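You operate a simulated robot arm through the tools that you are given. There is no shell and no other tool. Be economical: measure what you need, move in short steps, check, and stop when the job is done.

Carry out the task below with a simulated robot arm. There is one attempt and no reset: what you move stays moved.

Task
Drain the clear bowl and set the air to 4 bar.
Fine: close the orange valve once the bowl is empty; set the grey latch to FREE to turn the knob and back to STOP after; leave the other valves.
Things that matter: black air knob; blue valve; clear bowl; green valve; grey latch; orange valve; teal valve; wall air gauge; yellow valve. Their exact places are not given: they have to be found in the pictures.

It is judged by the outcome, as a careful person would: the job done as asked, and still so three seconds after it is handed in. It fails if anything else is knocked over, pushed out of place, dropped, spilled or broken.

Robot
A 7-joint arm with a two-finger parallel gripper on a trunk, on a base that drives. Base frame: it is fixed to the floor where the robot stands at the start and does not move with it; the origin is under the middle of the robot, x ahead of it, y to its left, z up. Units: cm, rad, N and s.
Its first joint turns from -2.601 to 2.601 rad. Places, roughly: black air knob [90, 10, 140]; blue valve [90, 10, 170]; clear bowl [100, 10, 120]; green valve [90, 170, 170]; grey latch [90, 0, 140]; orange valve [90, 10, 110]; teal valve [90, 170, 120]; wall air gauge [90, -10, 150]; yellow valve [90, -10, 120]. Payload 3.5 kg.
The TCP is the grasp point between the finger pads, 2.3 cm short of the fingertips. In the tool frame z runs along the fingers and y along their closing line. Largest opening 9.4 cm; finger width 3.8, thickness 1; the body of the gripper, 5.4 by 9.6 cm, starts 3.9 cm behind the TCP.
Orientation is told as [roll, pitch, yaw] about the base's x, y, z axes, in that order, counted from this pose: with the fingers straight down and closing along the base's y, the tool's x points along the base's -x, its y along +y and its z along -z.

Tools
- The arm moves only by the tool step_arm. Its argument "series" is a list of rows, each an object (a shift or turn left out is 0, a gripper value left out holds the last) with "turn": the turn, a rotation vector about the tool's x, y, z in rad, a list of three; "linear": the shift along the tool's x, y, z in cm, a list of three; "claw": the opening in per cent of the stroke, from 0 (shut) to 100 (fully open). In form: [{"turn": [rx, ry, rz], "linear": [x, y, z], "claw": claw}, ...]. A call has 1 to 20 rows; each row is the pose to reach, as a shift and turn from the pose commanded when the call began, along the tool's axes at that moment. Rows are played at 5 a second. More than 5 cm and 0.15 rad between two rows, or a gripper value outside its range, and nothing of the call is played. A pose out of reach is approached as far as the arm can. The call stops where the force on the tool passes 40 N (or 10 N more than at its start, if that is more) or the arm is blocked; 0.2 s more then pass. The fingers move at their own pace (about 15.3 cm/s each) and stop on an object; they squeeze with about 24 N. The grip force told is the motor's: it shows also when the fingers shut on nothing. Time passes only in rows, and 0.2 s behind the last, so rows that repeat a pose let the fingers close. It gives the time, the measured TCP pose, the force on the tool (base axes), the opening and the grip force at its end, in the units of the frame above (readings bear some noise), with the torque about the TCP (base axes, N m) and any sound that the robot's microphone picked up.
- Cameras (640 x 400 px; columns grow to the right, rows downward): "scene" is now at [-25.2, 17.57, 132.13]; the picture's right is [-0.09, -1.00, 0.00], its down [0.04, -0.00, -1.00] and it looks along [1.00, -0.09, 0.04] (base axes); focal length 289 px, centre (320, 200). "wrist" rides on the gripper at [8.6, 1.6, -7.4] in the tool frame; the picture's right is [-0.18, 0.98, 0.00], its down [-0.58, -0.11, -0.81] and it looks along [-0.79, -0.15, 0.59] (tool axes); focal length 243 px, centre (320, 200).
- capture(camera): a new picture of that camera. No time passes.
- roll_base(legs): drives the robot by 1 to 6 legs, each [ahead, left, turn to the left] in cm, cm and rad, along the robot's own axes; the way and the turn of a leg run together, so that a leg with both is an arc; at most 150 cm and 3.142 rad a leg. The arm and the cameras ride along, it lands a little off, and it stops where it bumps. It gives what a move gives.
- turn_head(pan, tilt): turns the head with the scene camera to pan (to the left, within 2.496 rad either way) and tilt (down, from -0.506 to 1.204), counted from straight ahead of the robot. It gives what a move gives.
- locate(camera, pixels): for up to 12 pixels [column, row] of the newest picture of that camera ("zoom" is the newest enlarged one), the place [x, y, z] in the base frame of the surface seen there, good to about 0.2 cm, but the place of the scene camera against the robot may be out by one fixed shift of up to 1.8 cm in any direction. No time passes.
- inspect(camera, box): a new picture of the part [left, top, right, bottom] of that camera's present view, enlarged. No time passes.
- hand_in(): hands the job in; it is judged then, once.

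Go step by step. Measure first, check grasps and placings, and put right what went wrong. The budget is 80 turns and 68 pictures, counting those below and the enlarged ones. Unless the task says otherwise, let go and move clear before handing in, and close with one line.

The tools are called after "Request:" by a JSON object that holds its "api" and its "payload". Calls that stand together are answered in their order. step_arm: Moves the arm, as the interface text tells. Its arguments: {"type":"object","properties":{"series":{"type":"array","items":{"type":"object","properties":{"turn":{"type":"array","items":{"type":"number"}},"linear":{"type":"array","items":{"type":"number"}},"claw":{"type":"number"}}}}},"required":["series"]} The other tools are called the same way: roll_base (legs) drives the base; turn_head (pan, tilt) turns the head that bears the scene camera; capture (camera) takes a picture; locate (camera, pixels) gives the place of the surface under pixels of a picture; inspect (camera, box) takes an enlarged picture of a part of a camera's view; hand_in () hands the job in.

At the start:

```text
time: 0.0
tcp_pos: [80.52, 8.27, 99.92]
tool_rot: [-0.001, -0.001, -0.001]
force: [0.6, -0.5, 0.0]
wrist_torque: [-0.03, 0.04, -0.02]
gripper_width: 9.4
grasp_force: 0.0
robot x, y, heading: [-0.16, 0.17, -0.002]
head pan, tilt: [-0.091, -0.037]
```

scene: 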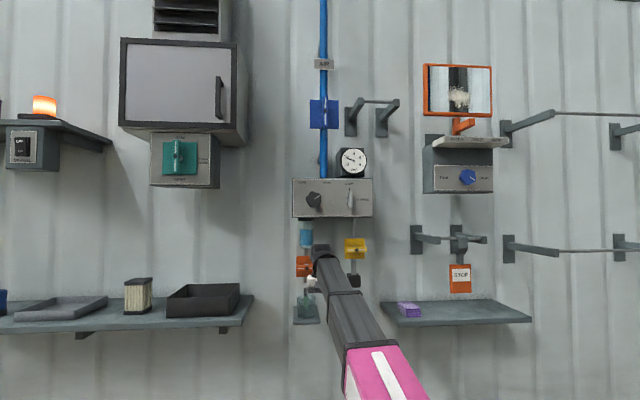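
wrist: 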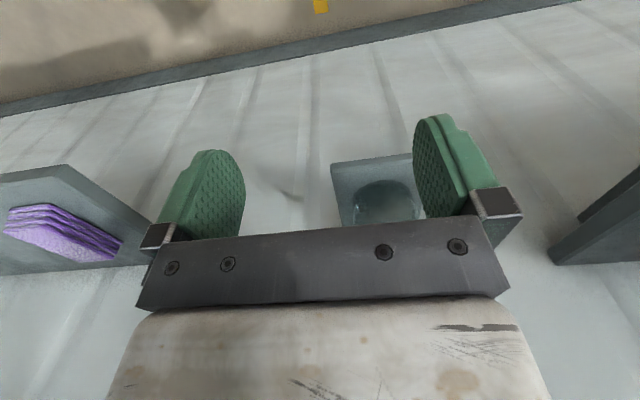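

The panel is around columns 290-375, rows 140-325, partly hidden by the arm. I'll enlarge that area.

Request:
{"api": "inspect", "payload": {"camera": "scene", "box": [270, 210, 400, 330]}}

Request:
{"api": "inspect", "payload": {"camera": "scene", "box": [280, 140, 385, 222]}}

```text
3.33 times, centred on (335, 270) of scene
```

zoom: 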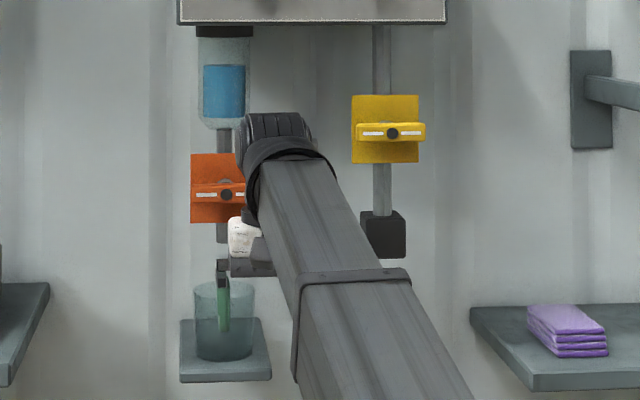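

```text
4.88 times, centred on (332, 181) of scene
```

zoom: 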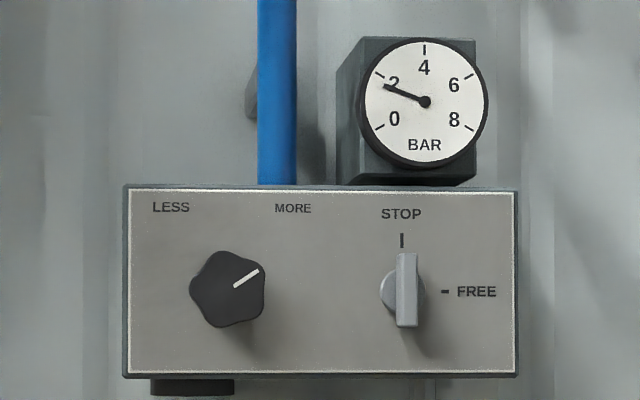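

The bowl (blue liquid) sits above the orange valve, with a cup below it. The gauge reads about 1.7 and the latch is on STOP. Locating parts next.

Request:
{"api": "locate", "payload": {"camera": "zoom", "pixels": [[228, 290], [405, 290], [150, 350], [500, 350], [405, 265], [405, 318], [425, 100], [384, 290], [320, 350], [195, 290], [265, 290], [228, 320]]}}

Request:
{"api": "locate", "payload": {"camera": "scene", "pixels": [[305, 265], [300, 258], [299, 273], [355, 248], [306, 235], [306, 310], [308, 318], [346, 249], [364, 249], [321, 250], [315, 281], [323, 113]]}}

```text
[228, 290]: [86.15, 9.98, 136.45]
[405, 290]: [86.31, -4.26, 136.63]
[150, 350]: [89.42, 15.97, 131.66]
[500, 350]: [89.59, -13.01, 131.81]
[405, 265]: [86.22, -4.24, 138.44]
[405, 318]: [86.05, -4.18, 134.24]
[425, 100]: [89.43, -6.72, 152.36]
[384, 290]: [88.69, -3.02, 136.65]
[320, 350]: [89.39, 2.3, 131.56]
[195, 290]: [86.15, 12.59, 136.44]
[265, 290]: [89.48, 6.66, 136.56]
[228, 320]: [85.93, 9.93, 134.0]
```

```text
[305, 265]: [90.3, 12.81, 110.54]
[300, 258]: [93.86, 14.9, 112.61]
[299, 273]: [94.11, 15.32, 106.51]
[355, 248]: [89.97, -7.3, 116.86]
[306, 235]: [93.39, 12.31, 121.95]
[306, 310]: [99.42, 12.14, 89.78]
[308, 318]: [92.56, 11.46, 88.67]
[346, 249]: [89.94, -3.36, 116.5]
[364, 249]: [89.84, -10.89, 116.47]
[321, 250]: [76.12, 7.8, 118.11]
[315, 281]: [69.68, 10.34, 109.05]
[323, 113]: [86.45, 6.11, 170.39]
```

The handle faces are at x≈90, the latch at y≈-4 and the knob at y≈10. The scene camera's offset is still unknown. I'll back the base up 20 cm so I can bring the tool horizontal with room to spare.

Request:
{"api": "roll_base", "payload": {"legs": [[-20, 0, 0]]}}

Request:
{"api": "step_arm", "payload": {"series": [{"turn": [0, -0.14, 0], "linear": [0, 0, -1]}, {"turn": [0, -0.28, 0], "linear": [0, 0, -2]}, {"turn": [0, -0.42, 0], "linear": [-1, 0, -3]}, {"turn": [0, -0.56, 0], "linear": [-2, 0, -4]}, {"turn": [0, -0.7, 0], "linear": [-3, 0, -5]}, {"turn": [0, -0.84, 0], "linear": [-4, 0, -6]}, {"turn": [0, -0.98, 0], "linear": [-6, 0, -7]}, {"turn": [0, -1.12, 0], "linear": [-8, 0, -8]}, {"turn": [0, -1.26, 0], "linear": [-10, 0, -9]}, {"turn": [0, -1.4, 0], "linear": [-12, 0, -10]}, {"turn": [0, -1.5, 0], "linear": [-14, 0, -10]}, {"turn": [0, -1.5708, 0], "linear": [-15, 0, -10]}]}}

Request:
{"api": "capture", "payload": {"camera": "scene"}}

Request:
{"api": "capture", "payload": {"camera": "wrist"}}

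```text
time: 1.6
tcp_pos: [61.25, 8.46, 99.86]
tool_rot: [-0.002, 0.001, 0.0]
force: [-0.1, -0.2, 0.4]
wrist_torque: [0.0, -0.02, 0.02]
gripper_width: 9.4
grasp_force: 0.0
robot x, y, heading: [-19.3, 0.2, 0.0]
head pan, tilt: [-0.091, -0.037]
```

```text
time: 4.2
tcp_pos: [76.42, 8.35, 109.93]
tool_rot: [2.711, -1.57, -2.712]
force: [0.1, -0.5, 0.0]
wrist_torque: [0.04, -0.02, -0.01]
gripper_width: 9.41
grasp_force: 0.0
robot x, y, heading: [-18.8, -0.12, 0.001]
head pan, tilt: [-0.091, -0.037]
```

```text
63 pictures are left
```

scene: 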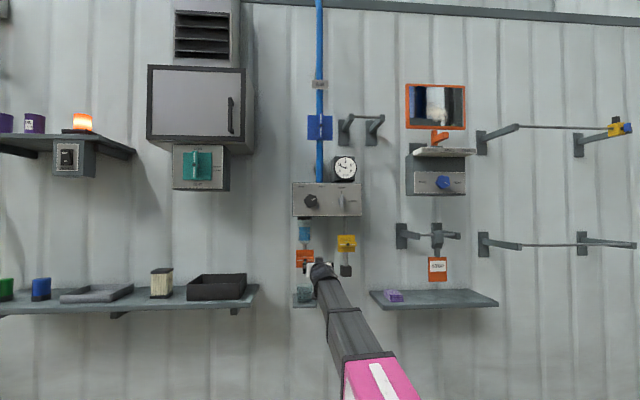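

```text
62 pictures are left
```

wrist: 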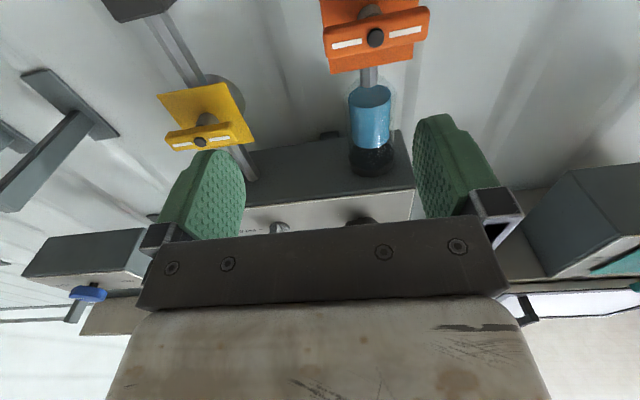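

The tool now points at the wall, and the wrist camera sees the valves from below. I'll measure with it, since it has no fixed shift.

Request:
{"api": "locate", "payload": {"camera": "wrist", "pixels": [[375, 37], [345, 44], [408, 31], [328, 47], [424, 27], [382, 10], [365, 52], [370, 115], [375, 65], [203, 144], [340, 10]]}}

Request:
{"api": "locate", "payload": {"camera": "scene", "pixels": [[305, 258], [345, 243], [312, 201], [342, 200]]}}

Request:
{"api": "inspect", "payload": {"camera": "wrist", "box": [290, 0, 460, 106]}}

```text
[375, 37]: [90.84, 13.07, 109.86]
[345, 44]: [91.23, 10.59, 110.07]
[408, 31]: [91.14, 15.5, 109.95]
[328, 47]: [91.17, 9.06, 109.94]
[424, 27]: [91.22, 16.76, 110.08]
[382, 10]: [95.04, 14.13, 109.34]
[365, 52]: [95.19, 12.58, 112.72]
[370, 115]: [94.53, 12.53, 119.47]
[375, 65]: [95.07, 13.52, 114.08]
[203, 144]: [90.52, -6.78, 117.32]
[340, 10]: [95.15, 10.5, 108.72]
```

```text
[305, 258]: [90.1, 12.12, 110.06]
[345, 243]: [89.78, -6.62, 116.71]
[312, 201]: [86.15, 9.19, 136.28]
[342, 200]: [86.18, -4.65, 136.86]
```

```text
3.76 times, centred on (375, 53) of wrist
```

zoom: 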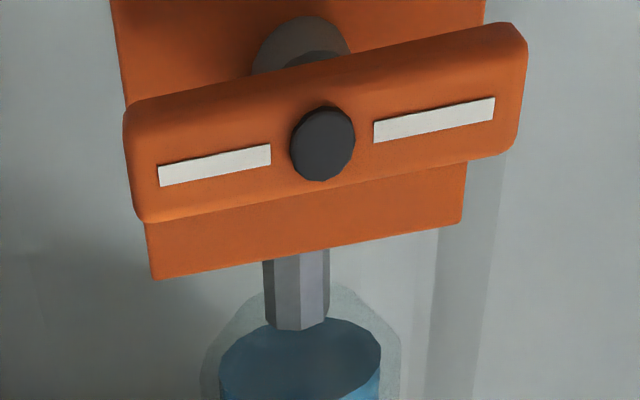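

The orange handle is a horizontal bar centred at about [91, 13, 110], with its front face at x≈91.2 and the back plate at 95. I'll roll the fingers 90° so they close above and below it, with a limited opening.

Request:
{"api": "step_arm", "payload": {"series": [{"turn": [0, 0, 0.143], "linear": [0, 0.4, 0], "claw": 45}, {"turn": [0, 0, 0.286], "linear": [0, 0.8, 0]}, {"turn": [0, 0, 0.428], "linear": [0, 1.2, 0]}, {"turn": [0, 0, 0.571], "linear": [0, 1.6, 0]}, {"turn": [0, 0, 0.714], "linear": [0, 2.0, 0]}, {"turn": [0, 0, 0.857], "linear": [0, 2.5, 0]}, {"turn": [0, 0, 1.0], "linear": [0, 3, 0]}, {"turn": [0, 0, 1.142], "linear": [0, 3.5, 1]}, {"turn": [0, 0, 1.285], "linear": [0, 4, 2]}, {"turn": [0, 0, 1.428], "linear": [0, 4.4, 4]}, {"turn": [0, 0, 1.5708], "linear": [0, 4.6, 6]}, {"turn": [0, 0, 1.5708], "linear": [0, 4.6, 8]}]}}

Request:
{"api": "capture", "payload": {"camera": "wrist"}}

```text
time: 6.8
tcp_pos: [84.42, 12.9, 109.91]
tool_rot: [1.57, 0.002, -1.571]
force: [-0.1, 0.4, -0.5]
wrist_torque: [0.02, 0.0, -0.02]
gripper_width: 4.22
grasp_force: 0.0
robot x, y, heading: [-19.41, -0.22, -0.0]
head pan, tilt: [-0.091, -0.037]
```

```text
60 pictures are left
```

wrist: 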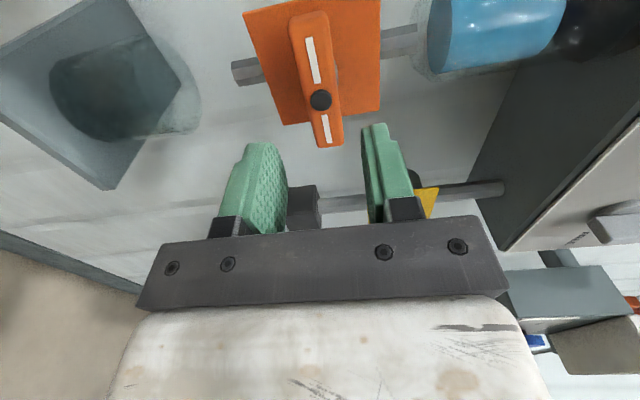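

The bar is lined up between the fingers. I'll advance 6 cm and close.

Request:
{"api": "step_arm", "payload": {"series": [{"linear": [0, 0, 3]}, {"linear": [0, 0, 5]}, {"linear": [0, 0, 6.2]}, {"linear": [0, 0, 6.2], "claw": 0}, {"linear": [0, 0, 6.2], "claw": 0}, {"linear": [0, 0, 6.2], "claw": 0}]}}

Request:
{"api": "capture", "payload": {"camera": "wrist"}}

```text
time: 8.2
tcp_pos: [90.57, 13.08, 109.95]
tool_rot: [1.57, -0.002, -1.571]
force: [-3.3, 0.8, -18.2]
wrist_torque: [0.02, 0.08, -0.53]
gripper_width: 2.18
grasp_force: 45.3
robot x, y, heading: [-19.0, 0.09, -0.001]
head pan, tilt: [-0.091, -0.037]
```

```text
59 pictures are left
```

wrist: 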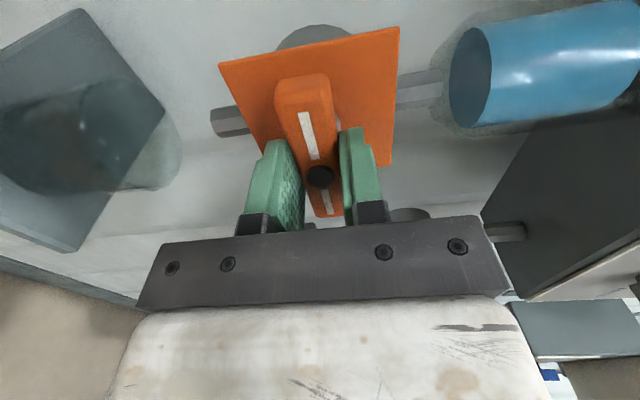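

Gripped at 2.2 cm with a slight downward bias of -18 N. I'll lower by 0.3 cm and try a small anticlockwise turn to feel which way the valve goes.

Request:
{"api": "step_arm", "payload": {"series": [{"linear": [0, -0.3, 0]}, {"linear": [0, -0.3, 0], "turn": [0, 0, -0.08]}, {"linear": [0, -0.3, 0], "turn": [0, 0, -0.16]}, {"linear": [0, -0.3, 0], "turn": [0, 0, -0.24]}]}}

```text
time: 9.2
tcp_pos: [90.57, 12.99, 110.0]
tool_rot: [1.578, -0.241, -1.568]
force: [19.6, -3.1, 29.4]
wrist_torque: [0.05, 0.21, 0.97]
gripper_width: 2.17
grasp_force: 44.7
robot x, y, heading: [-18.88, 0.16, 0.002]
head pan, tilt: [-0.091, -0.037]
```

The handle followed freely to -0.24 rad with little twist torque. I'll undo part of the shift and continue turning.

Request:
{"api": "step_arm", "payload": {"series": [{"linear": [0, 0.17, 0.05]}, {"linear": [0, 0.17, 0.05], "turn": [0, 0, -0.12]}, {"linear": [0, 0.17, 0.05], "turn": [0, 0, -0.24]}, {"linear": [0, 0.17, 0.05], "turn": [0, 0, -0.36]}]}}

```text
time: 10.2
tcp_pos: [90.57, 13.1, 109.97]
tool_rot: [1.572, -0.603, -1.571]
force: [32.5, 1.5, 28.5]
wrist_torque: [0.02, -0.18, -0.14]
gripper_width: 2.17
grasp_force: 44.8
robot x, y, heading: [-19.13, -0.51, -0.001]
head pan, tilt: [-0.091, -0.037]
```

The turn is at -0.6 rad and going smoothly. I'll relieve the residual forces by going a little up and forward, then continue.

Request:
{"api": "step_arm", "payload": {"series": [{"linear": [-0.085, 0.124, 0.15]}, {"linear": [-0.085, 0.124, 0.15], "turn": [0, 0, -0.12]}, {"linear": [-0.085, 0.124, 0.15], "turn": [0, 0, -0.24]}, {"linear": [-0.085, 0.124, 0.15], "turn": [0, 0, -0.36]}]}}

Request:
{"api": "inspect", "payload": {"camera": "wrist", "box": [160, 0, 480, 200]}}

```text
time: 11.2
tcp_pos: [90.58, 13.09, 109.96]
tool_rot: [1.568, -0.962, -1.568]
force: [7.9, 1.2, 8.8]
wrist_torque: [0.05, -1.04, -0.24]
gripper_width: 2.22
grasp_force: 45.0
robot x, y, heading: [-19.08, -0.1, 0.003]
head pan, tilt: [-0.091, -0.037]
```

```text
2.00 times, centred on (320, 100) of wrist
```

zoom: 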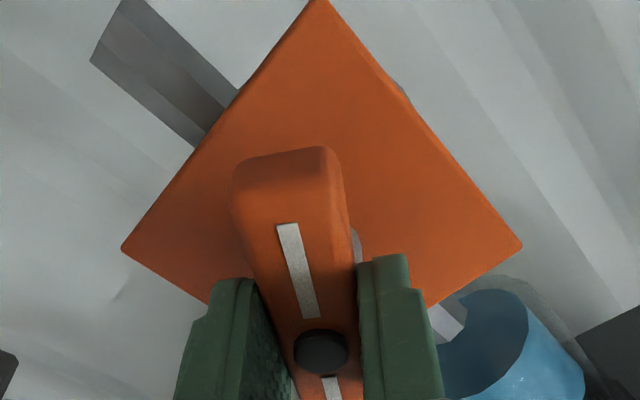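

The handle rotates with the gripper and forces are small. I'll finish the last 0.6 rad.

Request:
{"api": "step_arm", "payload": {"series": [{"turn": [0, 0, -0.12], "linear": [0, 0, 0.03]}, {"turn": [0, 0, -0.24], "linear": [0, 0, 0.03]}, {"turn": [0, 0, -0.36], "linear": [0, 0, 0.03]}, {"turn": [0, 0, -0.48], "linear": [0, 0, 0.03]}, {"turn": [0, 0, -0.61], "linear": [0, 0, 0.03]}, {"turn": [0, 0, -0.61], "linear": [0, 0, 0.03]}]}}

Request:
{"api": "capture", "payload": {"camera": "wrist"}}

Request:
{"api": "inspect", "payload": {"camera": "scene", "box": [280, 205, 380, 315]}}

```text
time: 12.6
tcp_pos: [90.62, 12.97, 109.85]
tool_rot: [-0.319, -1.569, 0.318]
force: [-32.1, -6.8, -17.0]
wrist_torque: [0.08, 0.42, 0.08]
gripper_width: 2.19
grasp_force: 45.1
robot x, y, heading: [-18.85, 0.05, -0.0]
head pan, tilt: [-0.091, -0.037]
```

```text
57 pictures are left
```

wrist: 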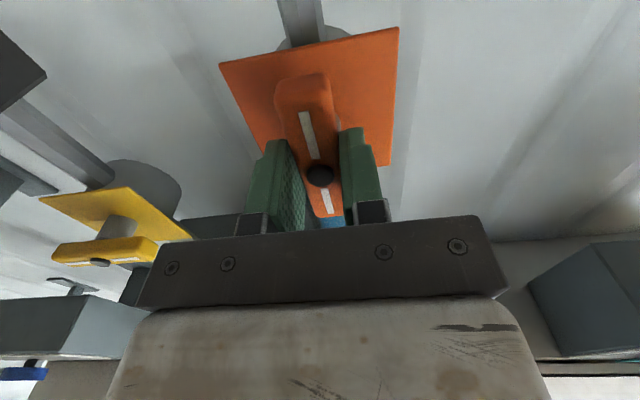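

```text
3.64 times, centred on (330, 260) of scene
```

zoom: 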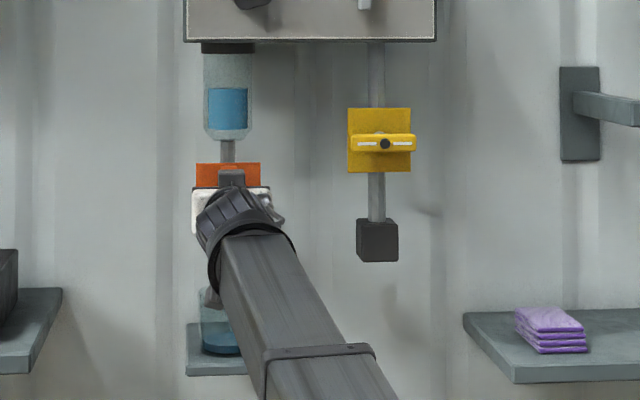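

The valve is open: the level in the bowl is falling and liquid shows in the cup. I'll keep the grip and wait.

Request:
{"api": "step_arm", "payload": {"series": [{"linear": [0, 0, 0]}, {}, {}, {}, {}, {}, {}, {}, {}, {}, {}, {}, {}, {}, {}]}}

Request:
{"api": "inspect", "payload": {"camera": "scene", "box": [280, 205, 380, 315]}}

```text
time: 15.8
tcp_pos: [90.68, 12.97, 109.97]
tool_rot: [0.405, -1.568, -0.404]
force: [-36.3, -12.3, -23.1]
wrist_torque: [-0.01, -0.74, -0.27]
gripper_width: 2.15
grasp_force: 45.0
robot x, y, heading: [-18.71, 0.11, 0.0]
head pan, tilt: [-0.091, -0.037]
```

```text
3.64 times, centred on (330, 260) of scene
```

zoom: 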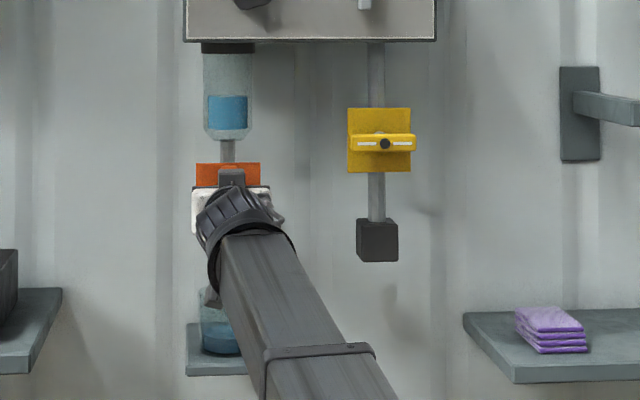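

It is draining at about 10 px per 3 s with some 33 px left. I'll ease the residual force and wait on.

Request:
{"api": "step_arm", "payload": {"series": [{"linear": [0.08, -0.05, -0.1]}, {"linear": [0.08, -0.05, -0.1]}, {"linear": [0.08, -0.05, -0.1]}, {"linear": [0.08, -0.05, -0.1]}, {"linear": [0.08, -0.05, -0.1]}, {"linear": [0.08, -0.05, -0.1]}, {"linear": [0.08, -0.05, -0.1]}, {"linear": [0.08, -0.05, -0.1]}, {"linear": [0.08, -0.05, -0.1]}, {"linear": [0.08, -0.05, -0.1]}, {"linear": [0.08, -0.05, -0.1]}, {"linear": [0.08, -0.05, -0.1]}, {"linear": [0.08, -0.05, -0.1]}, {"linear": [0.08, -0.05, -0.1]}, {"linear": [0.08, -0.05, -0.1]}, {"linear": [0.08, -0.05, -0.1]}, {"linear": [0.08, -0.05, -0.1]}, {"linear": [0.08, -0.05, -0.1]}, {"linear": [0.08, -0.05, -0.1]}, {"linear": [0.08, -0.05, -0.1]}]}}

Request:
{"api": "step_arm", "payload": {"series": [{}, {}, {}, {}, {}, {}, {}, {}, {}, {}, {}, {}, {}, {}, {}, {}, {}, {}, {}, {}]}}

Request:
{"api": "inspect", "payload": {"camera": "scene", "box": [280, 205, 380, 315]}}

```text
time: 20.0
tcp_pos: [90.71, 13.04, 110.04]
tool_rot: [2.586, -1.569, -2.584]
force: [21.4, 0.0, 10.6]
wrist_torque: [-0.03, -0.35, -0.01]
gripper_width: 2.19
grasp_force: 45.1
robot x, y, heading: [-19.43, -0.11, 0.001]
head pan, tilt: [-0.091, -0.037]
```

```text
time: 24.2
tcp_pos: [90.6, 13.03, 109.95]
tool_rot: [2.087, -1.569, -2.084]
force: [29.2, 3.5, 19.5]
wrist_torque: [-0.03, -0.43, -0.01]
gripper_width: 2.17
grasp_force: 44.7
robot x, y, heading: [-19.29, 0.23, 0.001]
head pan, tilt: [-0.091, -0.037]
```

```text
3.64 times, centred on (330, 260) of scene
```

zoom: 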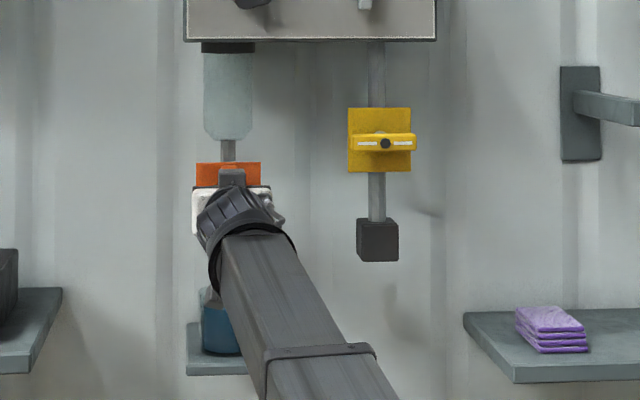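

The bowl is empty. I'll turn the valve back to closed in stages.

Request:
{"api": "step_arm", "payload": {"series": [{"linear": [-0.05, 0, 0.08]}, {"linear": [-0.05, 0, 0.08]}, {"linear": [-0.05, 0, 0.08]}, {"linear": [-0.05, 0, 0.08]}, {"linear": [-0.05, 0, 0.08], "turn": [0, 0, 0.13]}, {"linear": [-0.05, 0, 0.08], "turn": [0, 0, 0.26]}, {"linear": [-0.05, 0, 0.08], "turn": [0, 0, 0.39]}, {"linear": [-0.05, 0, 0.08], "turn": [0, 0, 0.52]}, {"linear": [-0.05, 0, 0.08], "turn": [0, 0, 0.65]}, {"linear": [-0.05, 0, 0.08], "turn": [0, 0, 0.78]}]}}

```text
time: 26.4
tcp_pos: [90.51, 13.03, 109.99]
tool_rot: [1.571, -0.786, -1.571]
force: [-3.2, 1.9, 3.1]
wrist_torque: [-0.02, 0.76, 0.47]
gripper_width: 2.2
grasp_force: 44.9
robot x, y, heading: [-19.24, -0.36, 0.005]
head pan, tilt: [-0.091, -0.037]
```

Request:
{"api": "step_arm", "payload": {"series": [{"turn": [0, 0, 0.13]}, {"turn": [0, 0, 0.26]}, {"turn": [0, 0, 0.39]}, {"turn": [0, 0, 0.52]}, {"turn": [0, 0, 0.65]}, {"turn": [0, 0, 0.785]}, {"turn": [0, 0, 0.785]}]}}

Request:
{"api": "capture", "payload": {"camera": "wrist"}}

```text
time: 28.0
tcp_pos: [90.6, 13.09, 109.89]
tool_rot: [1.57, -0.003, -1.573]
force: [-27.2, 2.1, -2.3]
wrist_torque: [0.02, -0.01, -0.38]
gripper_width: 2.2
grasp_force: 44.5
robot x, y, heading: [-19.15, -0.1, 0.002]
head pan, tilt: [-0.091, -0.037]
```

```text
53 pictures are left
```

wrist: 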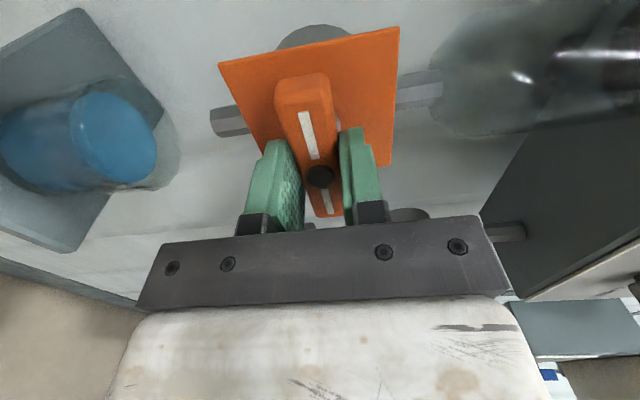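

The bowl is empty and the orange handle is back across the pipe. I'll release, back off, and go to a standoff in front of the latch with the fingers closing horizontally.

Request:
{"api": "step_arm", "payload": {"series": [{"claw": 45}, {"claw": 45}, {"claw": 45, "linear": [0, 0, -3]}, {"linear": [0, 0, -7]}, {"linear": [0, 0, -11]}, {"linear": [0, 0, -15]}]}}

Request:
{"api": "step_arm", "payload": {"series": [{"turn": [0, 0, -0.13], "linear": [-1.4, 2.2, 0]}, {"turn": [0, 0, -0.26], "linear": [-2.8, 4.4, 0]}, {"turn": [0, 0, -0.39], "linear": [-4.2, 6.6, 0]}, {"turn": [0, 0, -0.52], "linear": [-5.6, 8.8, 0]}, {"turn": [0, 0, -0.65], "linear": [-7, 11, 0]}, {"turn": [0, 0, -0.78], "linear": [-8.4, 13.2, 0]}, {"turn": [0, 0, -0.91], "linear": [-9.8, 15.4, 0]}, {"turn": [0, 0, -1.04], "linear": [-11.2, 17.6, 0]}, {"turn": [0, 0, -1.17], "linear": [-12.6, 19.8, 0]}, {"turn": [0, 0, -1.3], "linear": [-14, 22, 0]}, {"turn": [0, 0, -1.43], "linear": [-15.6, 24.2, 0]}, {"turn": [0, 0, -1.5708], "linear": [-17.1, 26.4, 0]}]}}

Request:
{"api": "capture", "payload": {"camera": "wrist"}}

Request:
{"api": "inspect", "payload": {"camera": "scene", "box": [270, 140, 390, 320]}}

```text
time: 29.4
tcp_pos: [75.45, 12.65, 109.77]
tool_rot: [1.571, -0.006, -1.571]
force: [-0.3, -1.1, 0.1]
wrist_torque: [-0.01, -0.03, 0.01]
gripper_width: 4.25
grasp_force: 0.0
robot x, y, heading: [-18.8, 0.14, 0.004]
head pan, tilt: [-0.091, -0.037]
```

```text
time: 32.0
tcp_pos: [75.61, -3.9, 136.5]
tool_rot: [-1.571, -1.564, 1.57]
force: [0.4, -0.9, 0.2]
wrist_torque: [0.0, 0.03, 0.01]
gripper_width: 4.23
grasp_force: 0.0
robot x, y, heading: [-19.16, -0.07, 0.007]
head pan, tilt: [-0.091, -0.037]
```

```text
52 pictures are left
```

wrist: 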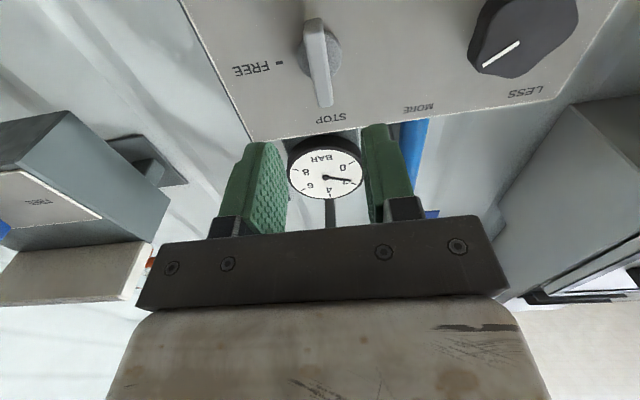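

```text
2.22 times, centred on (330, 230) of scene
```

zoom: 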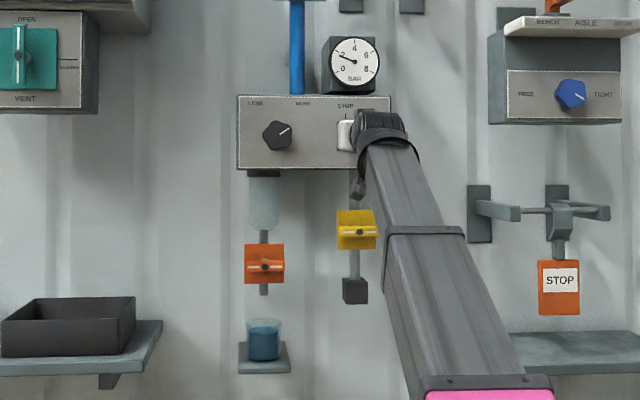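

Orange stays closed and the liquid is in the cup. Now I'll measure the latch and knob with the wrist camera.

Request:
{"api": "locate", "payload": {"camera": "wrist", "pixels": [[313, 25], [318, 60], [322, 98], [305, 60], [331, 60], [339, 50], [350, 90], [528, 30], [500, 55], [515, 10], [545, 40], [480, 60]]}}

```text
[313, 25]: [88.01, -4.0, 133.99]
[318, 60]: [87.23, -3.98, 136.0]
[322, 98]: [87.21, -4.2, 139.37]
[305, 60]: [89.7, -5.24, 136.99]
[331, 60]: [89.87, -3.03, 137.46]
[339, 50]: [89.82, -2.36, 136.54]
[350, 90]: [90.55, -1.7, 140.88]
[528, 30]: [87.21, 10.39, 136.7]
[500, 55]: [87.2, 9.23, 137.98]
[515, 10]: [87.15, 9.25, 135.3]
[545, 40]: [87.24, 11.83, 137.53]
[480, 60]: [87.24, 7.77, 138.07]
```

The latch blade is centred at about [87.2, -4.05, 136.7] with the panel at x≈90.5. I'll advance to x≈86.7 and close on it.

Request:
{"api": "step_arm", "payload": {"series": [{"linear": [-0.2, -0.15, 4]}, {"linear": [-0.2, -0.15, 7]}, {"linear": [-0.2, -0.15, 9.5]}, {"linear": [-0.2, -0.15, 11.1]}, {"linear": [-0.2, -0.15, 11.1], "claw": 0}, {"linear": [-0.2, -0.15, 11.1], "claw": 0}, {"linear": [-0.2, -0.15, 11.1], "claw": 0}]}}

Request:
{"api": "capture", "payload": {"camera": "wrist"}}

```text
time: 33.6
tcp_pos: [86.87, -4.02, 136.69]
tool_rot: [-1.572, -1.565, 1.573]
force: [5.8, 8.2, 4.5]
wrist_torque: [0.44, 1.02, 0.02]
gripper_width: 1.4
grasp_force: 45.5
robot x, y, heading: [-19.42, 0.1, -0.002]
head pan, tilt: [-0.091, -0.037]
```

```text
50 pictures are left
```

wrist: 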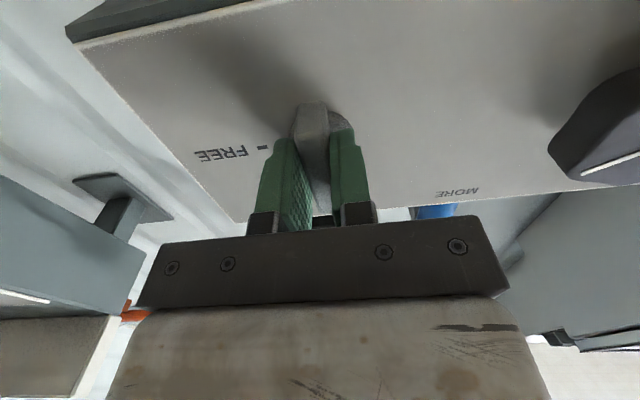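

The latch is gripped. Turning it clockwise towards FREE in stages.

Request:
{"api": "step_arm", "payload": {"series": [{"turn": [0, 0, 0.12]}, {"turn": [0, 0, 0.24]}, {"turn": [0, 0, 0.36]}, {"turn": [0, 0, 0.48]}, {"turn": [0, 0, 0.6]}]}}

```text
time: 34.8
tcp_pos: [86.78, -3.79, 136.84]
tool_rot: [1.575, -0.974, -1.573]
force: [6.4, 33.9, 18.6]
wrist_torque: [-0.19, 0.31, 0.03]
gripper_width: 1.37
grasp_force: 45.1
robot x, y, heading: [-19.46, 0.04, -0.0]
head pan, tilt: [-0.091, -0.037]
```

Request:
{"api": "step_arm", "payload": {"series": [{"linear": [0.03, 0.22, 0]}, {"linear": [0.03, 0.22, 0], "turn": [0, 0, 0.12]}, {"linear": [0.03, 0.22, 0], "turn": [0, 0, 0.24]}, {"linear": [0.03, 0.22, 0], "turn": [0, 0, 0.36]}, {"linear": [0.03, 0.22, 0], "turn": [0, 0, 0.48]}]}}

```text
time: 35.8
tcp_pos: [86.83, -3.66, 136.9]
tool_rot: [1.574, -0.626, -1.571]
force: [-2.1, 9.1, 0.4]
wrist_torque: [-0.03, 0.17, -0.61]
gripper_width: 1.38
grasp_force: 45.1
robot x, y, heading: [-18.75, 0.24, 0.001]
head pan, tilt: [-0.091, -0.037]
stopped in row 5: the force on the tool passed its limit at 51 N (the readings are from after the stop); the commanded pose is now the measured one
```

The call stopped on a force peak, which has since relaxed. The latch is at 0.94 rad. I'll continue gently from the re-zeroed pose.

Request:
{"api": "step_arm", "payload": {"series": [{"turn": [0, 0, 0.07]}, {"turn": [0, 0, 0.14]}, {"turn": [0, 0, 0.21]}, {"turn": [0, 0, 0.28]}]}}

```text
time: 36.8
tcp_pos: [86.91, -3.53, 136.99]
tool_rot: [1.577, -0.346, -1.571]
force: [-8.6, 27.5, 12.4]
wrist_torque: [-0.12, 0.1, -0.98]
gripper_width: 1.4
grasp_force: 45.4
robot x, y, heading: [-19.38, 0.05, -0.003]
head pan, tilt: [-0.091, -0.037]
```

Request:
{"api": "step_arm", "payload": {"series": [{"linear": [0.11, 0.14, -0.05]}, {"linear": [0.11, 0.14, -0.05], "turn": [0, 0, 0.07]}, {"linear": [0.11, 0.14, -0.05], "turn": [0, 0, 0.14]}, {"linear": [0.11, 0.14, -0.05], "turn": [0, 0, 0.21]}, {"linear": [0.11, 0.14, -0.05], "turn": [0, 0, 0.28]}, {"linear": [0.11, 0.14, -0.05], "turn": [0, 0, 0.345]}, {"linear": [0.11, 0.14, -0.05], "turn": [0, 0, 0.345]}]}}

Request:
{"api": "capture", "payload": {"camera": "wrist"}}

```text
time: 38.4
tcp_pos: [86.88, -3.51, 137.2]
tool_rot: [1.578, -0.001, -1.569]
force: [14.1, 19.5, 30.8]
wrist_torque: [-0.17, 0.49, -0.79]
gripper_width: 1.39
grasp_force: 44.6
robot x, y, heading: [-19.17, -0.01, 0.004]
head pan, tilt: [-0.091, -0.037]
```

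```text
49 pictures are left
```

wrist: 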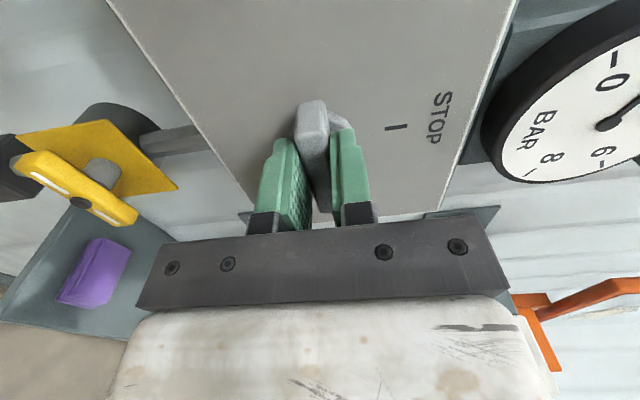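

The latch blade is now horizontal at FREE. I'll release, back off, and line up with the knob.

Request:
{"api": "step_arm", "payload": {"series": [{"claw": 45}, {"claw": 45}, {"claw": 45, "linear": [0, 0, -3]}, {"linear": [0, 0, -7]}, {"linear": [0, 0, -11]}]}}

Request:
{"api": "step_arm", "payload": {"series": [{"turn": [0, 0, -0.13], "linear": [1.2, 0, 0], "claw": 75}, {"turn": [0, 0, -0.26], "linear": [2.4, 0, 0]}, {"turn": [0, 0, -0.39], "linear": [3.6, 0, 0]}, {"turn": [0, 0, -0.52], "linear": [4.8, 0, 0]}, {"turn": [0, 0, -0.65], "linear": [6, 0, 0]}, {"turn": [0, 0, -0.78], "linear": [7.2, 0, 0]}, {"turn": [0, 0, -0.91], "linear": [8.4, 0, 0]}, {"turn": [0, 0, -1.04], "linear": [9.6, 0, 0]}, {"turn": [0, 0, -1.17], "linear": [10.8, 0, 0]}, {"turn": [0, 0, -1.3], "linear": [12, 0, 0]}, {"turn": [0, 0, -1.43], "linear": [13, 0, 0]}, {"turn": [0, 0, -1.5708], "linear": [13.9, 0, 0]}]}}

Request:
{"api": "capture", "payload": {"camera": "wrist"}}

Request:
{"api": "inspect", "payload": {"camera": "scene", "box": [280, 140, 390, 220]}}

```text
time: 39.6
tcp_pos: [75.53, -3.37, 137.04]
tool_rot: [1.574, -0.001, -1.569]
force: [0.3, 0.8, 0.5]
wrist_torque: [-0.01, 0.02, 0.0]
gripper_width: 4.25
grasp_force: 0.1
robot x, y, heading: [-19.81, 0.08, -0.004]
head pan, tilt: [-0.091, -0.037]
```

```text
time: 42.2
tcp_pos: [75.84, 10.27, 136.92]
tool_rot: [-2.2, -1.565, 2.2]
force: [-0.1, -0.1, 0.5]
wrist_torque: [0.02, -0.01, 0.0]
gripper_width: 7.07
grasp_force: 0.2
robot x, y, heading: [-19.05, -0.33, 0.0]
head pan, tilt: [-0.091, -0.037]
```

```text
48 pictures are left
```

wrist: 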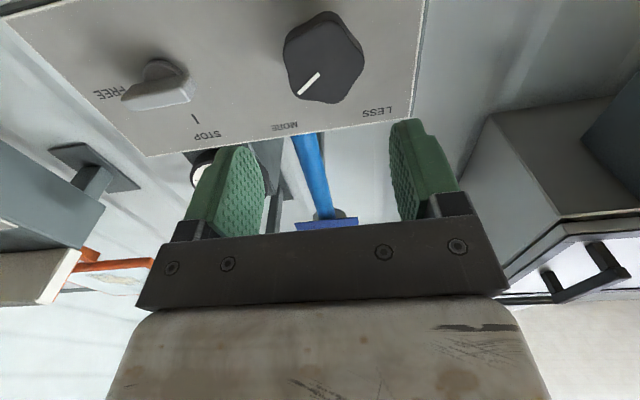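

```text
5.00 times, centred on (335, 180) of scene
```

zoom: 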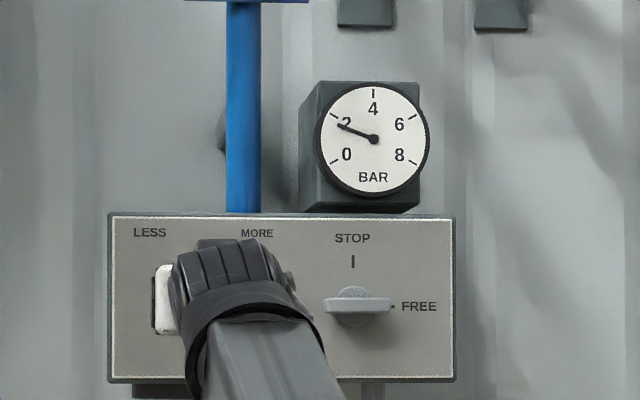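

The latch is at FREE, and the gauge still reads about 1.7 and stays visible. I'll measure the knob outline.

Request:
{"api": "locate", "payload": {"camera": "wrist", "pixels": [[288, 50], [360, 50], [325, 20], [325, 93], [323, 55], [303, 93], [319, 75], [290, 75], [350, 80], [340, 102], [361, 62]]}}

Request:
{"api": "inspect", "payload": {"camera": "wrist", "box": [260, 0, 400, 110]}}

```text
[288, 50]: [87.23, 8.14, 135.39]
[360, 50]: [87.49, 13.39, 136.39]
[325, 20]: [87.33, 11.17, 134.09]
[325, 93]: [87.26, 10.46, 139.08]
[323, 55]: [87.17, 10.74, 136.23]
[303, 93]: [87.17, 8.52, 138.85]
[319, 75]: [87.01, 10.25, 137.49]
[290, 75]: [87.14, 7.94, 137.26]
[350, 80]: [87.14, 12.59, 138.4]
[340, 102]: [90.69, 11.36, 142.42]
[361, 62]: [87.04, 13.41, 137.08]
```

```text
3.64 times, centred on (330, 55) of wrist
```

zoom: 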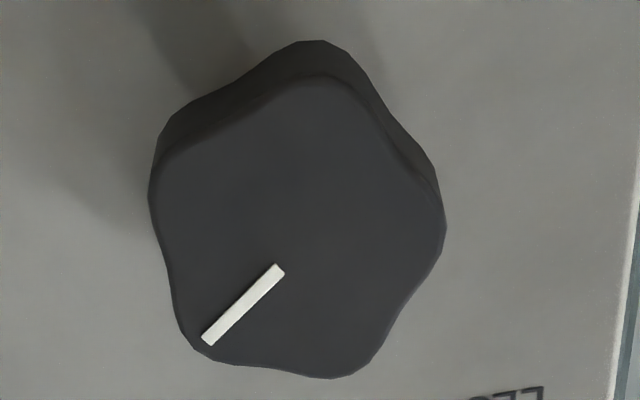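

The knob is centred at about [87.2, 10.65, 136.9]. One lobe points left (y 13.4) with a valley opposite, so the horizontal grip suits it. Advancing and closing.

Request:
{"api": "step_arm", "payload": {"series": [{"linear": [0, 0.4, 4]}, {"linear": [0, 0.4, 7]}, {"linear": [0, 0.4, 9.5]}, {"linear": [0, 0.4, 11.1]}, {"linear": [0, 0.4, 11.1], "claw": 0}, {"linear": [0, 0.4, 11.1], "claw": 0}, {"linear": [0, 0.4, 11.1], "claw": 0}]}}

Request:
{"api": "capture", "payload": {"camera": "wrist"}}

```text
time: 43.8
tcp_pos: [86.85, 10.69, 136.86]
tool_rot: [-2.712, -1.569, 2.714]
force: [-7.9, -1.8, 1.5]
wrist_torque: [0.03, 0.78, -0.41]
gripper_width: 6.04
grasp_force: 45.7
robot x, y, heading: [-19.33, 0.27, -0.002]
head pan, tilt: [-0.091, -0.037]
```

```text
45 pictures are left
```

wrist: 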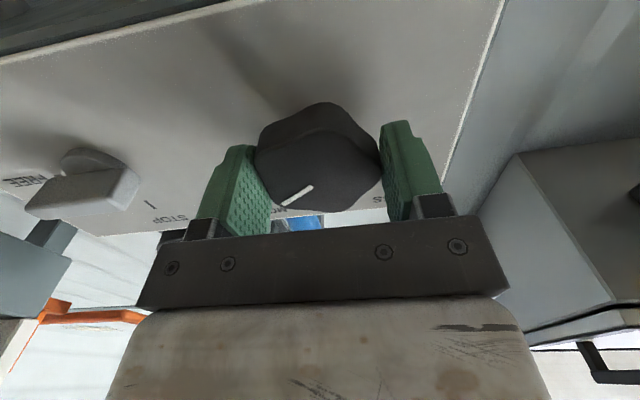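

The knob is gripped at 6 cm. I'll turn it clockwise by 0.3 rad and check the gauge.

Request:
{"api": "step_arm", "payload": {"series": [{"turn": [0, 0, 0.1]}, {"turn": [0, 0, 0.2]}, {"turn": [0, 0, 0.3]}, {"turn": [0, 0, 0.3]}]}}

Request:
{"api": "inspect", "payload": {"camera": "scene", "box": [320, 145, 370, 185]}}

Request:
{"api": "capture", "payload": {"camera": "wrist"}}

```text
time: 44.8
tcp_pos: [86.83, 10.7, 136.98]
tool_rot: [1.583, -1.27, -1.582]
force: [-9.5, 5.8, -4.4]
wrist_torque: [0.01, -0.82, -0.58]
gripper_width: 6.05
grasp_force: 44.7
robot x, y, heading: [-19.28, 0.25, 0.002]
head pan, tilt: [-0.091, -0.037]
```

```text
10.00 times, centred on (345, 165) of scene
```

zoom: 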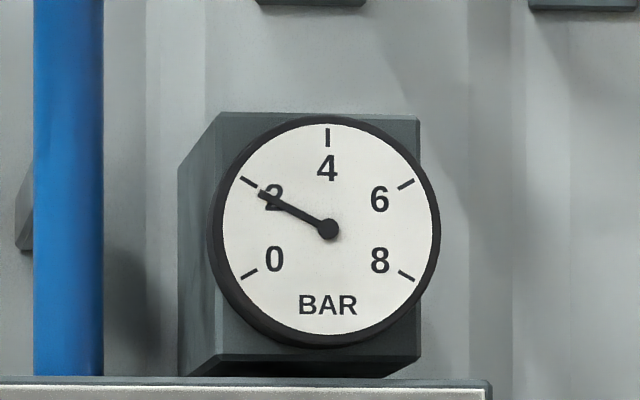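

```text
43 pictures are left
```

wrist: 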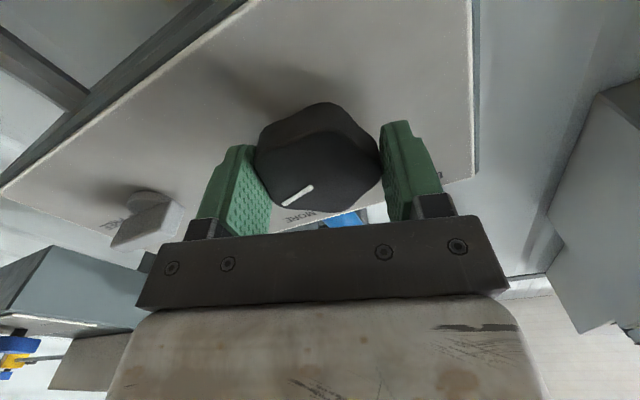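

The gauge rose from about 1.64 to 1.95, so roughly 1 bar per rad and clockwise is right. I'll turn further.

Request:
{"api": "step_arm", "payload": {"series": [{"turn": [0, 0, 0.12]}, {"turn": [0, 0, 0.24]}, {"turn": [0, 0, 0.36]}, {"turn": [0, 0, 0.48]}, {"turn": [0, 0, 0.6]}]}}

Request:
{"api": "step_arm", "payload": {"series": [{"turn": [0, 0, 0.12]}, {"turn": [0, 0, 0.24]}, {"turn": [0, 0, 0.36]}, {"turn": [0, 0, 0.48]}, {"turn": [0, 0, 0.6]}, {"turn": [0, 0, 0.6]}]}}

Request:
{"api": "inspect", "payload": {"camera": "scene", "box": [320, 145, 370, 185]}}

```text
time: 46.0
tcp_pos: [86.92, 10.75, 137.17]
tool_rot: [1.582, -0.669, -1.575]
force: [6.5, 19.4, 26.3]
wrist_torque: [-0.14, -0.13, -1.37]
gripper_width: 6.05
grasp_force: 44.9
robot x, y, heading: [-18.96, 0.2, -0.006]
head pan, tilt: [-0.091, -0.037]
```

```text
time: 46.7
tcp_pos: [86.91, 10.85, 137.27]
tool_rot: [1.581, -0.385, -1.571]
force: [-5.5, 5.4, 4.1]
wrist_torque: [-0.01, 0.64, -0.82]
gripper_width: 6.07
grasp_force: 45.3
robot x, y, heading: [-19.27, -0.19, 0.001]
head pan, tilt: [-0.091, -0.037]
stopped in row 3: the force on the tool passed its limit at 44 N (the readings are from after the stop); the commanded pose is now the measured one
```

```text
10.00 times, centred on (345, 165) of scene
```

zoom: 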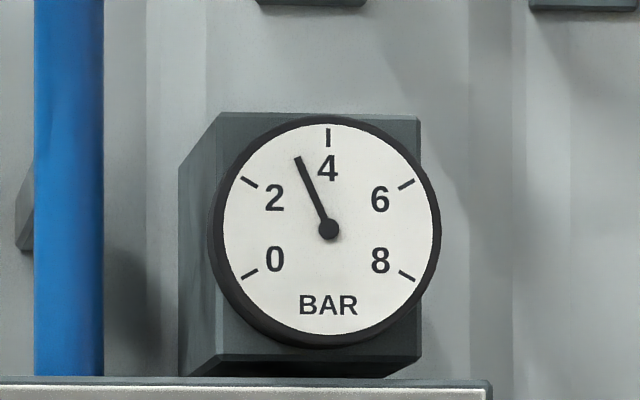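

About 3.25 bar now. I'll continue another 0.4 rad with a small offset to relieve the force.

Request:
{"api": "step_arm", "payload": {"series": [{"turn": [0, 0, 0.08], "linear": [0.05, 0.1, 0]}, {"turn": [0, 0, 0.16], "linear": [0.05, 0.1, 0]}, {"turn": [0, 0, 0.24], "linear": [0.05, 0.1, 0]}, {"turn": [0, 0, 0.32], "linear": [0.05, 0.1, 0]}, {"turn": [0, 0, 0.4], "linear": [0.05, 0.1, 0]}, {"turn": [0, 0, 0.4], "linear": [0.05, 0.1, 0]}, {"turn": [0, 0, 0.4], "linear": [0.05, 0.1, 0]}]}}

Request:
{"api": "inspect", "payload": {"camera": "scene", "box": [320, 145, 370, 185]}}

```text
time: 48.3
tcp_pos: [86.89, 10.78, 137.36]
tool_rot: [1.584, 0.016, -1.567]
force: [-7.0, -0.1, 17.7]
wrist_torque: [-0.04, 0.61, -0.33]
gripper_width: 6.03
grasp_force: 45.5
robot x, y, heading: [-19.38, 0.09, -0.001]
head pan, tilt: [-0.091, -0.037]
```

```text
10.00 times, centred on (345, 165) of scene
```

zoom: 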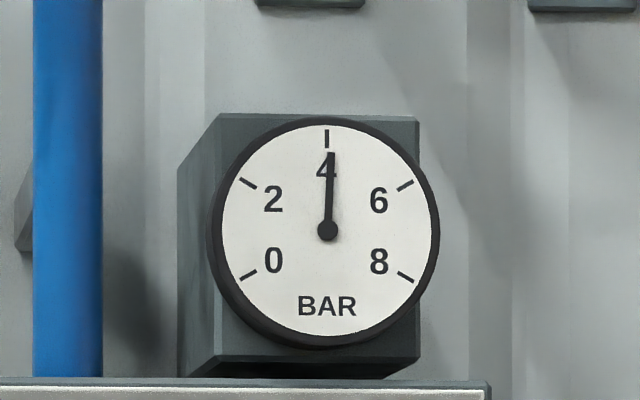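

The needle is at about 4.1. I'll wait a second to see whether it is still moving.

Request:
{"api": "step_arm", "payload": {"series": [{}, {}, {}, {}, {}, {}, {}, {}]}}

Request:
{"api": "inspect", "payload": {"camera": "scene", "box": [320, 145, 370, 185]}}

```text
time: 50.1
tcp_pos: [86.83, 10.85, 137.45]
tool_rot: [1.582, 0.018, -1.567]
force: [-1.0, 0.4, 25.1]
wrist_torque: [-0.07, 0.62, -0.04]
gripper_width: 6.06
grasp_force: 44.8
robot x, y, heading: [-19.4, -0.11, 0.001]
head pan, tilt: [-0.091, -0.037]
```

```text
10.00 times, centred on (345, 165) of scene
```

zoom: 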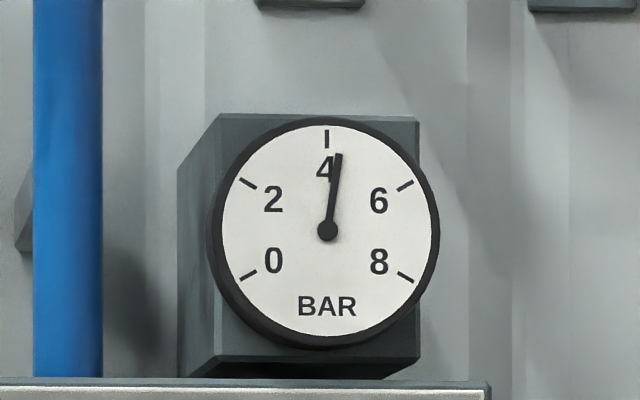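

The gauge lags: it now reads about 4.3. I'll wait until it settles.

Request:
{"api": "step_arm", "payload": {"series": [{}, {}, {}, {}, {}, {}, {}, {}, {}, {}, {}, {}, {}, {}, {}]}}

Request:
{"api": "inspect", "payload": {"camera": "scene", "box": [320, 145, 370, 185]}}

```text
time: 53.3
tcp_pos: [86.79, 10.82, 137.37]
tool_rot: [1.582, 0.018, -1.566]
force: [2.8, 0.3, 28.0]
wrist_torque: [-0.07, 0.57, -0.05]
gripper_width: 6.05
grasp_force: 45.4
robot x, y, heading: [-19.68, 0.1, 0.001]
head pan, tilt: [-0.091, -0.037]
```

```text
10.00 times, centred on (345, 165) of scene
```

zoom: 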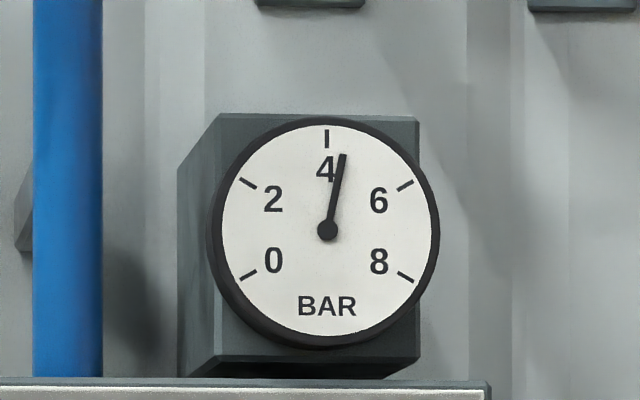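

It settled near 4.43, giving about 1.76 bar/rad. I'll turn back 0.24 rad and wait.

Request:
{"api": "step_arm", "payload": {"series": [{"turn": [0, 0, -0.08], "linear": [0, 0.08, 0]}, {"turn": [0, 0, -0.16], "linear": [0, 0.08, 0]}, {"turn": [0, 0, -0.24], "linear": [0, 0.08, 0]}, {"turn": [0, 0, -0.24], "linear": [0, 0.08, 0]}, {"turn": [0, 0, -0.24], "linear": [0, 0.08, 0]}, {"turn": [0, 0, -0.24], "linear": [0, 0.08, 0]}, {"turn": [0, 0, -0.24], "linear": [0, 0.08, 0]}, {"turn": [0, 0, -0.24], "linear": [0, 0.08, 0]}, {"turn": [0, 0, -0.24], "linear": [0, 0.08, 0]}, {"turn": [0, 0, -0.24], "linear": [0, 0.08, 0]}, {"turn": [0, 0, -0.24], "linear": [0, 0.08, 0]}, {"turn": [0, 0, -0.24], "linear": [0, 0.08, 0]}, {"turn": [0, 0, -0.24], "linear": [0, 0.08, 0]}, {"turn": [0, 0, -0.24], "linear": [0, 0.08, 0]}, {"turn": [0, 0, -0.24], "linear": [0, 0.08, 0]}, {"turn": [0, 0, -0.24], "linear": [0, 0.08, 0]}, {"turn": [0, 0, -0.24], "linear": [0, 0.08, 0]}, {"turn": [0, 0, -0.24], "linear": [0, 0.08, 0]}, {"turn": [0, 0, -0.24], "linear": [0, 0.08, 0]}]}}

Request:
{"api": "inspect", "payload": {"camera": "scene", "box": [320, 145, 370, 185]}}

Request:
{"api": "step_arm", "payload": {"series": [{}, {}, {}, {}, {}, {}, {}, {}, {}, {}]}}

Request:
{"api": "inspect", "payload": {"camera": "scene", "box": [330, 150, 360, 174]}}

```text
time: 57.3
tcp_pos: [86.85, 10.8, 137.36]
tool_rot: [1.578, -0.224, -1.569]
force: [-32.5, -0.3, -20.4]
wrist_torque: [0.06, 0.86, -0.49]
gripper_width: 6.06
grasp_force: 45.6
robot x, y, heading: [-19.35, -0.16, 0.001]
head pan, tilt: [-0.091, -0.037]
```

```text
10.00 times, centred on (345, 165) of scene
```

zoom: 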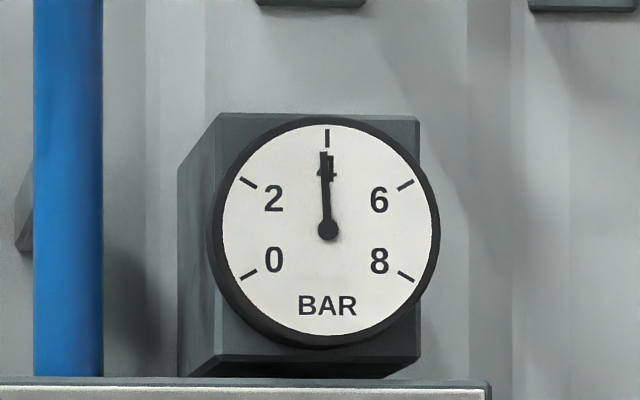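

```text
time: 59.5
tcp_pos: [87.04, 10.84, 137.27]
tool_rot: [1.579, -0.224, -1.569]
force: [-31.7, -2.2, -21.3]
wrist_torque: [0.07, 0.81, -0.5]
gripper_width: 6.06
grasp_force: 45.0
robot x, y, heading: [-19.39, -0.22, 0.002]
head pan, tilt: [-0.091, -0.037]
```

```text
16.00 times, centred on (345, 162) of scene
```

zoom: 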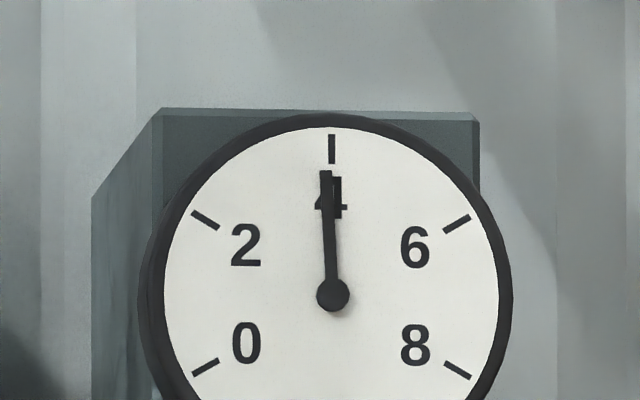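

It settled at about 3.9. I'll nudge +0.06 rad, ease the forces, and wait.

Request:
{"api": "step_arm", "payload": {"series": [{"linear": [0, -0.06, -0.1]}, {"turn": [0, 0, 0.06], "linear": [0, -0.06, -0.1]}, {"turn": [0, 0, 0.06], "linear": [0, -0.06, -0.1]}, {"turn": [0, 0, 0.06], "linear": [0, -0.06, -0.1]}, {"turn": [0, 0, 0.06], "linear": [0, -0.06, -0.1]}, {"turn": [0, 0, 0.06], "linear": [0, -0.06, -0.1]}, {"turn": [0, 0, 0.06], "linear": [0, -0.06, -0.1]}, {"turn": [0, 0, 0.06], "linear": [0, -0.06, -0.1]}, {"turn": [0, 0, 0.06], "linear": [0, -0.06, -0.1]}, {"turn": [0, 0, 0.06], "linear": [0, -0.06, -0.1]}, {"turn": [0, 0, 0.06], "linear": [0, -0.06, -0.1]}, {"turn": [0, 0, 0.06], "linear": [0, -0.06, -0.1]}, {"turn": [0, 0, 0.06], "linear": [0, -0.06, -0.1]}, {"turn": [0, 0, 0.06], "linear": [0, -0.06, -0.1]}, {"turn": [0, 0, 0.06], "linear": [0, -0.06, -0.1]}, {"turn": [0, 0, 0.06], "linear": [0, -0.06, -0.1]}, {"turn": [0, 0, 0.06], "linear": [0, -0.06, -0.1]}, {"turn": [0, 0, 0.06], "linear": [0, -0.06, -0.1]}, {"turn": [0, 0, 0.06], "linear": [0, -0.06, -0.1]}, {"turn": [0, 0, 0.06], "linear": [0, -0.06, -0.1]}]}}

Request:
{"api": "inspect", "payload": {"camera": "scene", "box": [330, 150, 360, 174]}}

```text
time: 63.7
tcp_pos: [87.02, 10.77, 137.39]
tool_rot: [1.58, -0.163, -1.569]
force: [23.9, -0.7, 17.6]
wrist_torque: [-0.08, 0.67, -0.1]
gripper_width: 6.05
grasp_force: 44.6
robot x, y, heading: [-19.31, 0.26, -0.001]
head pan, tilt: [-0.091, -0.037]
```

```text
16.00 times, centred on (345, 162) of scene
```

zoom: 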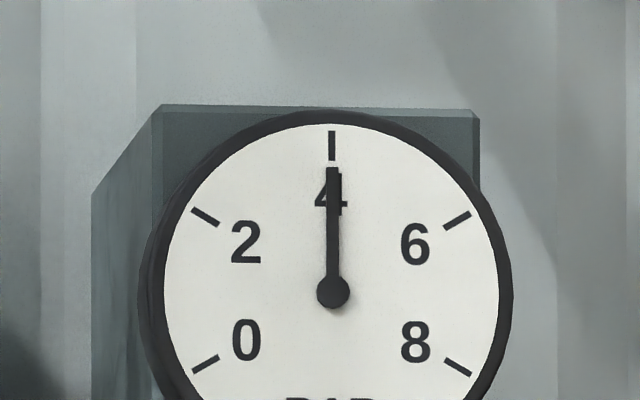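

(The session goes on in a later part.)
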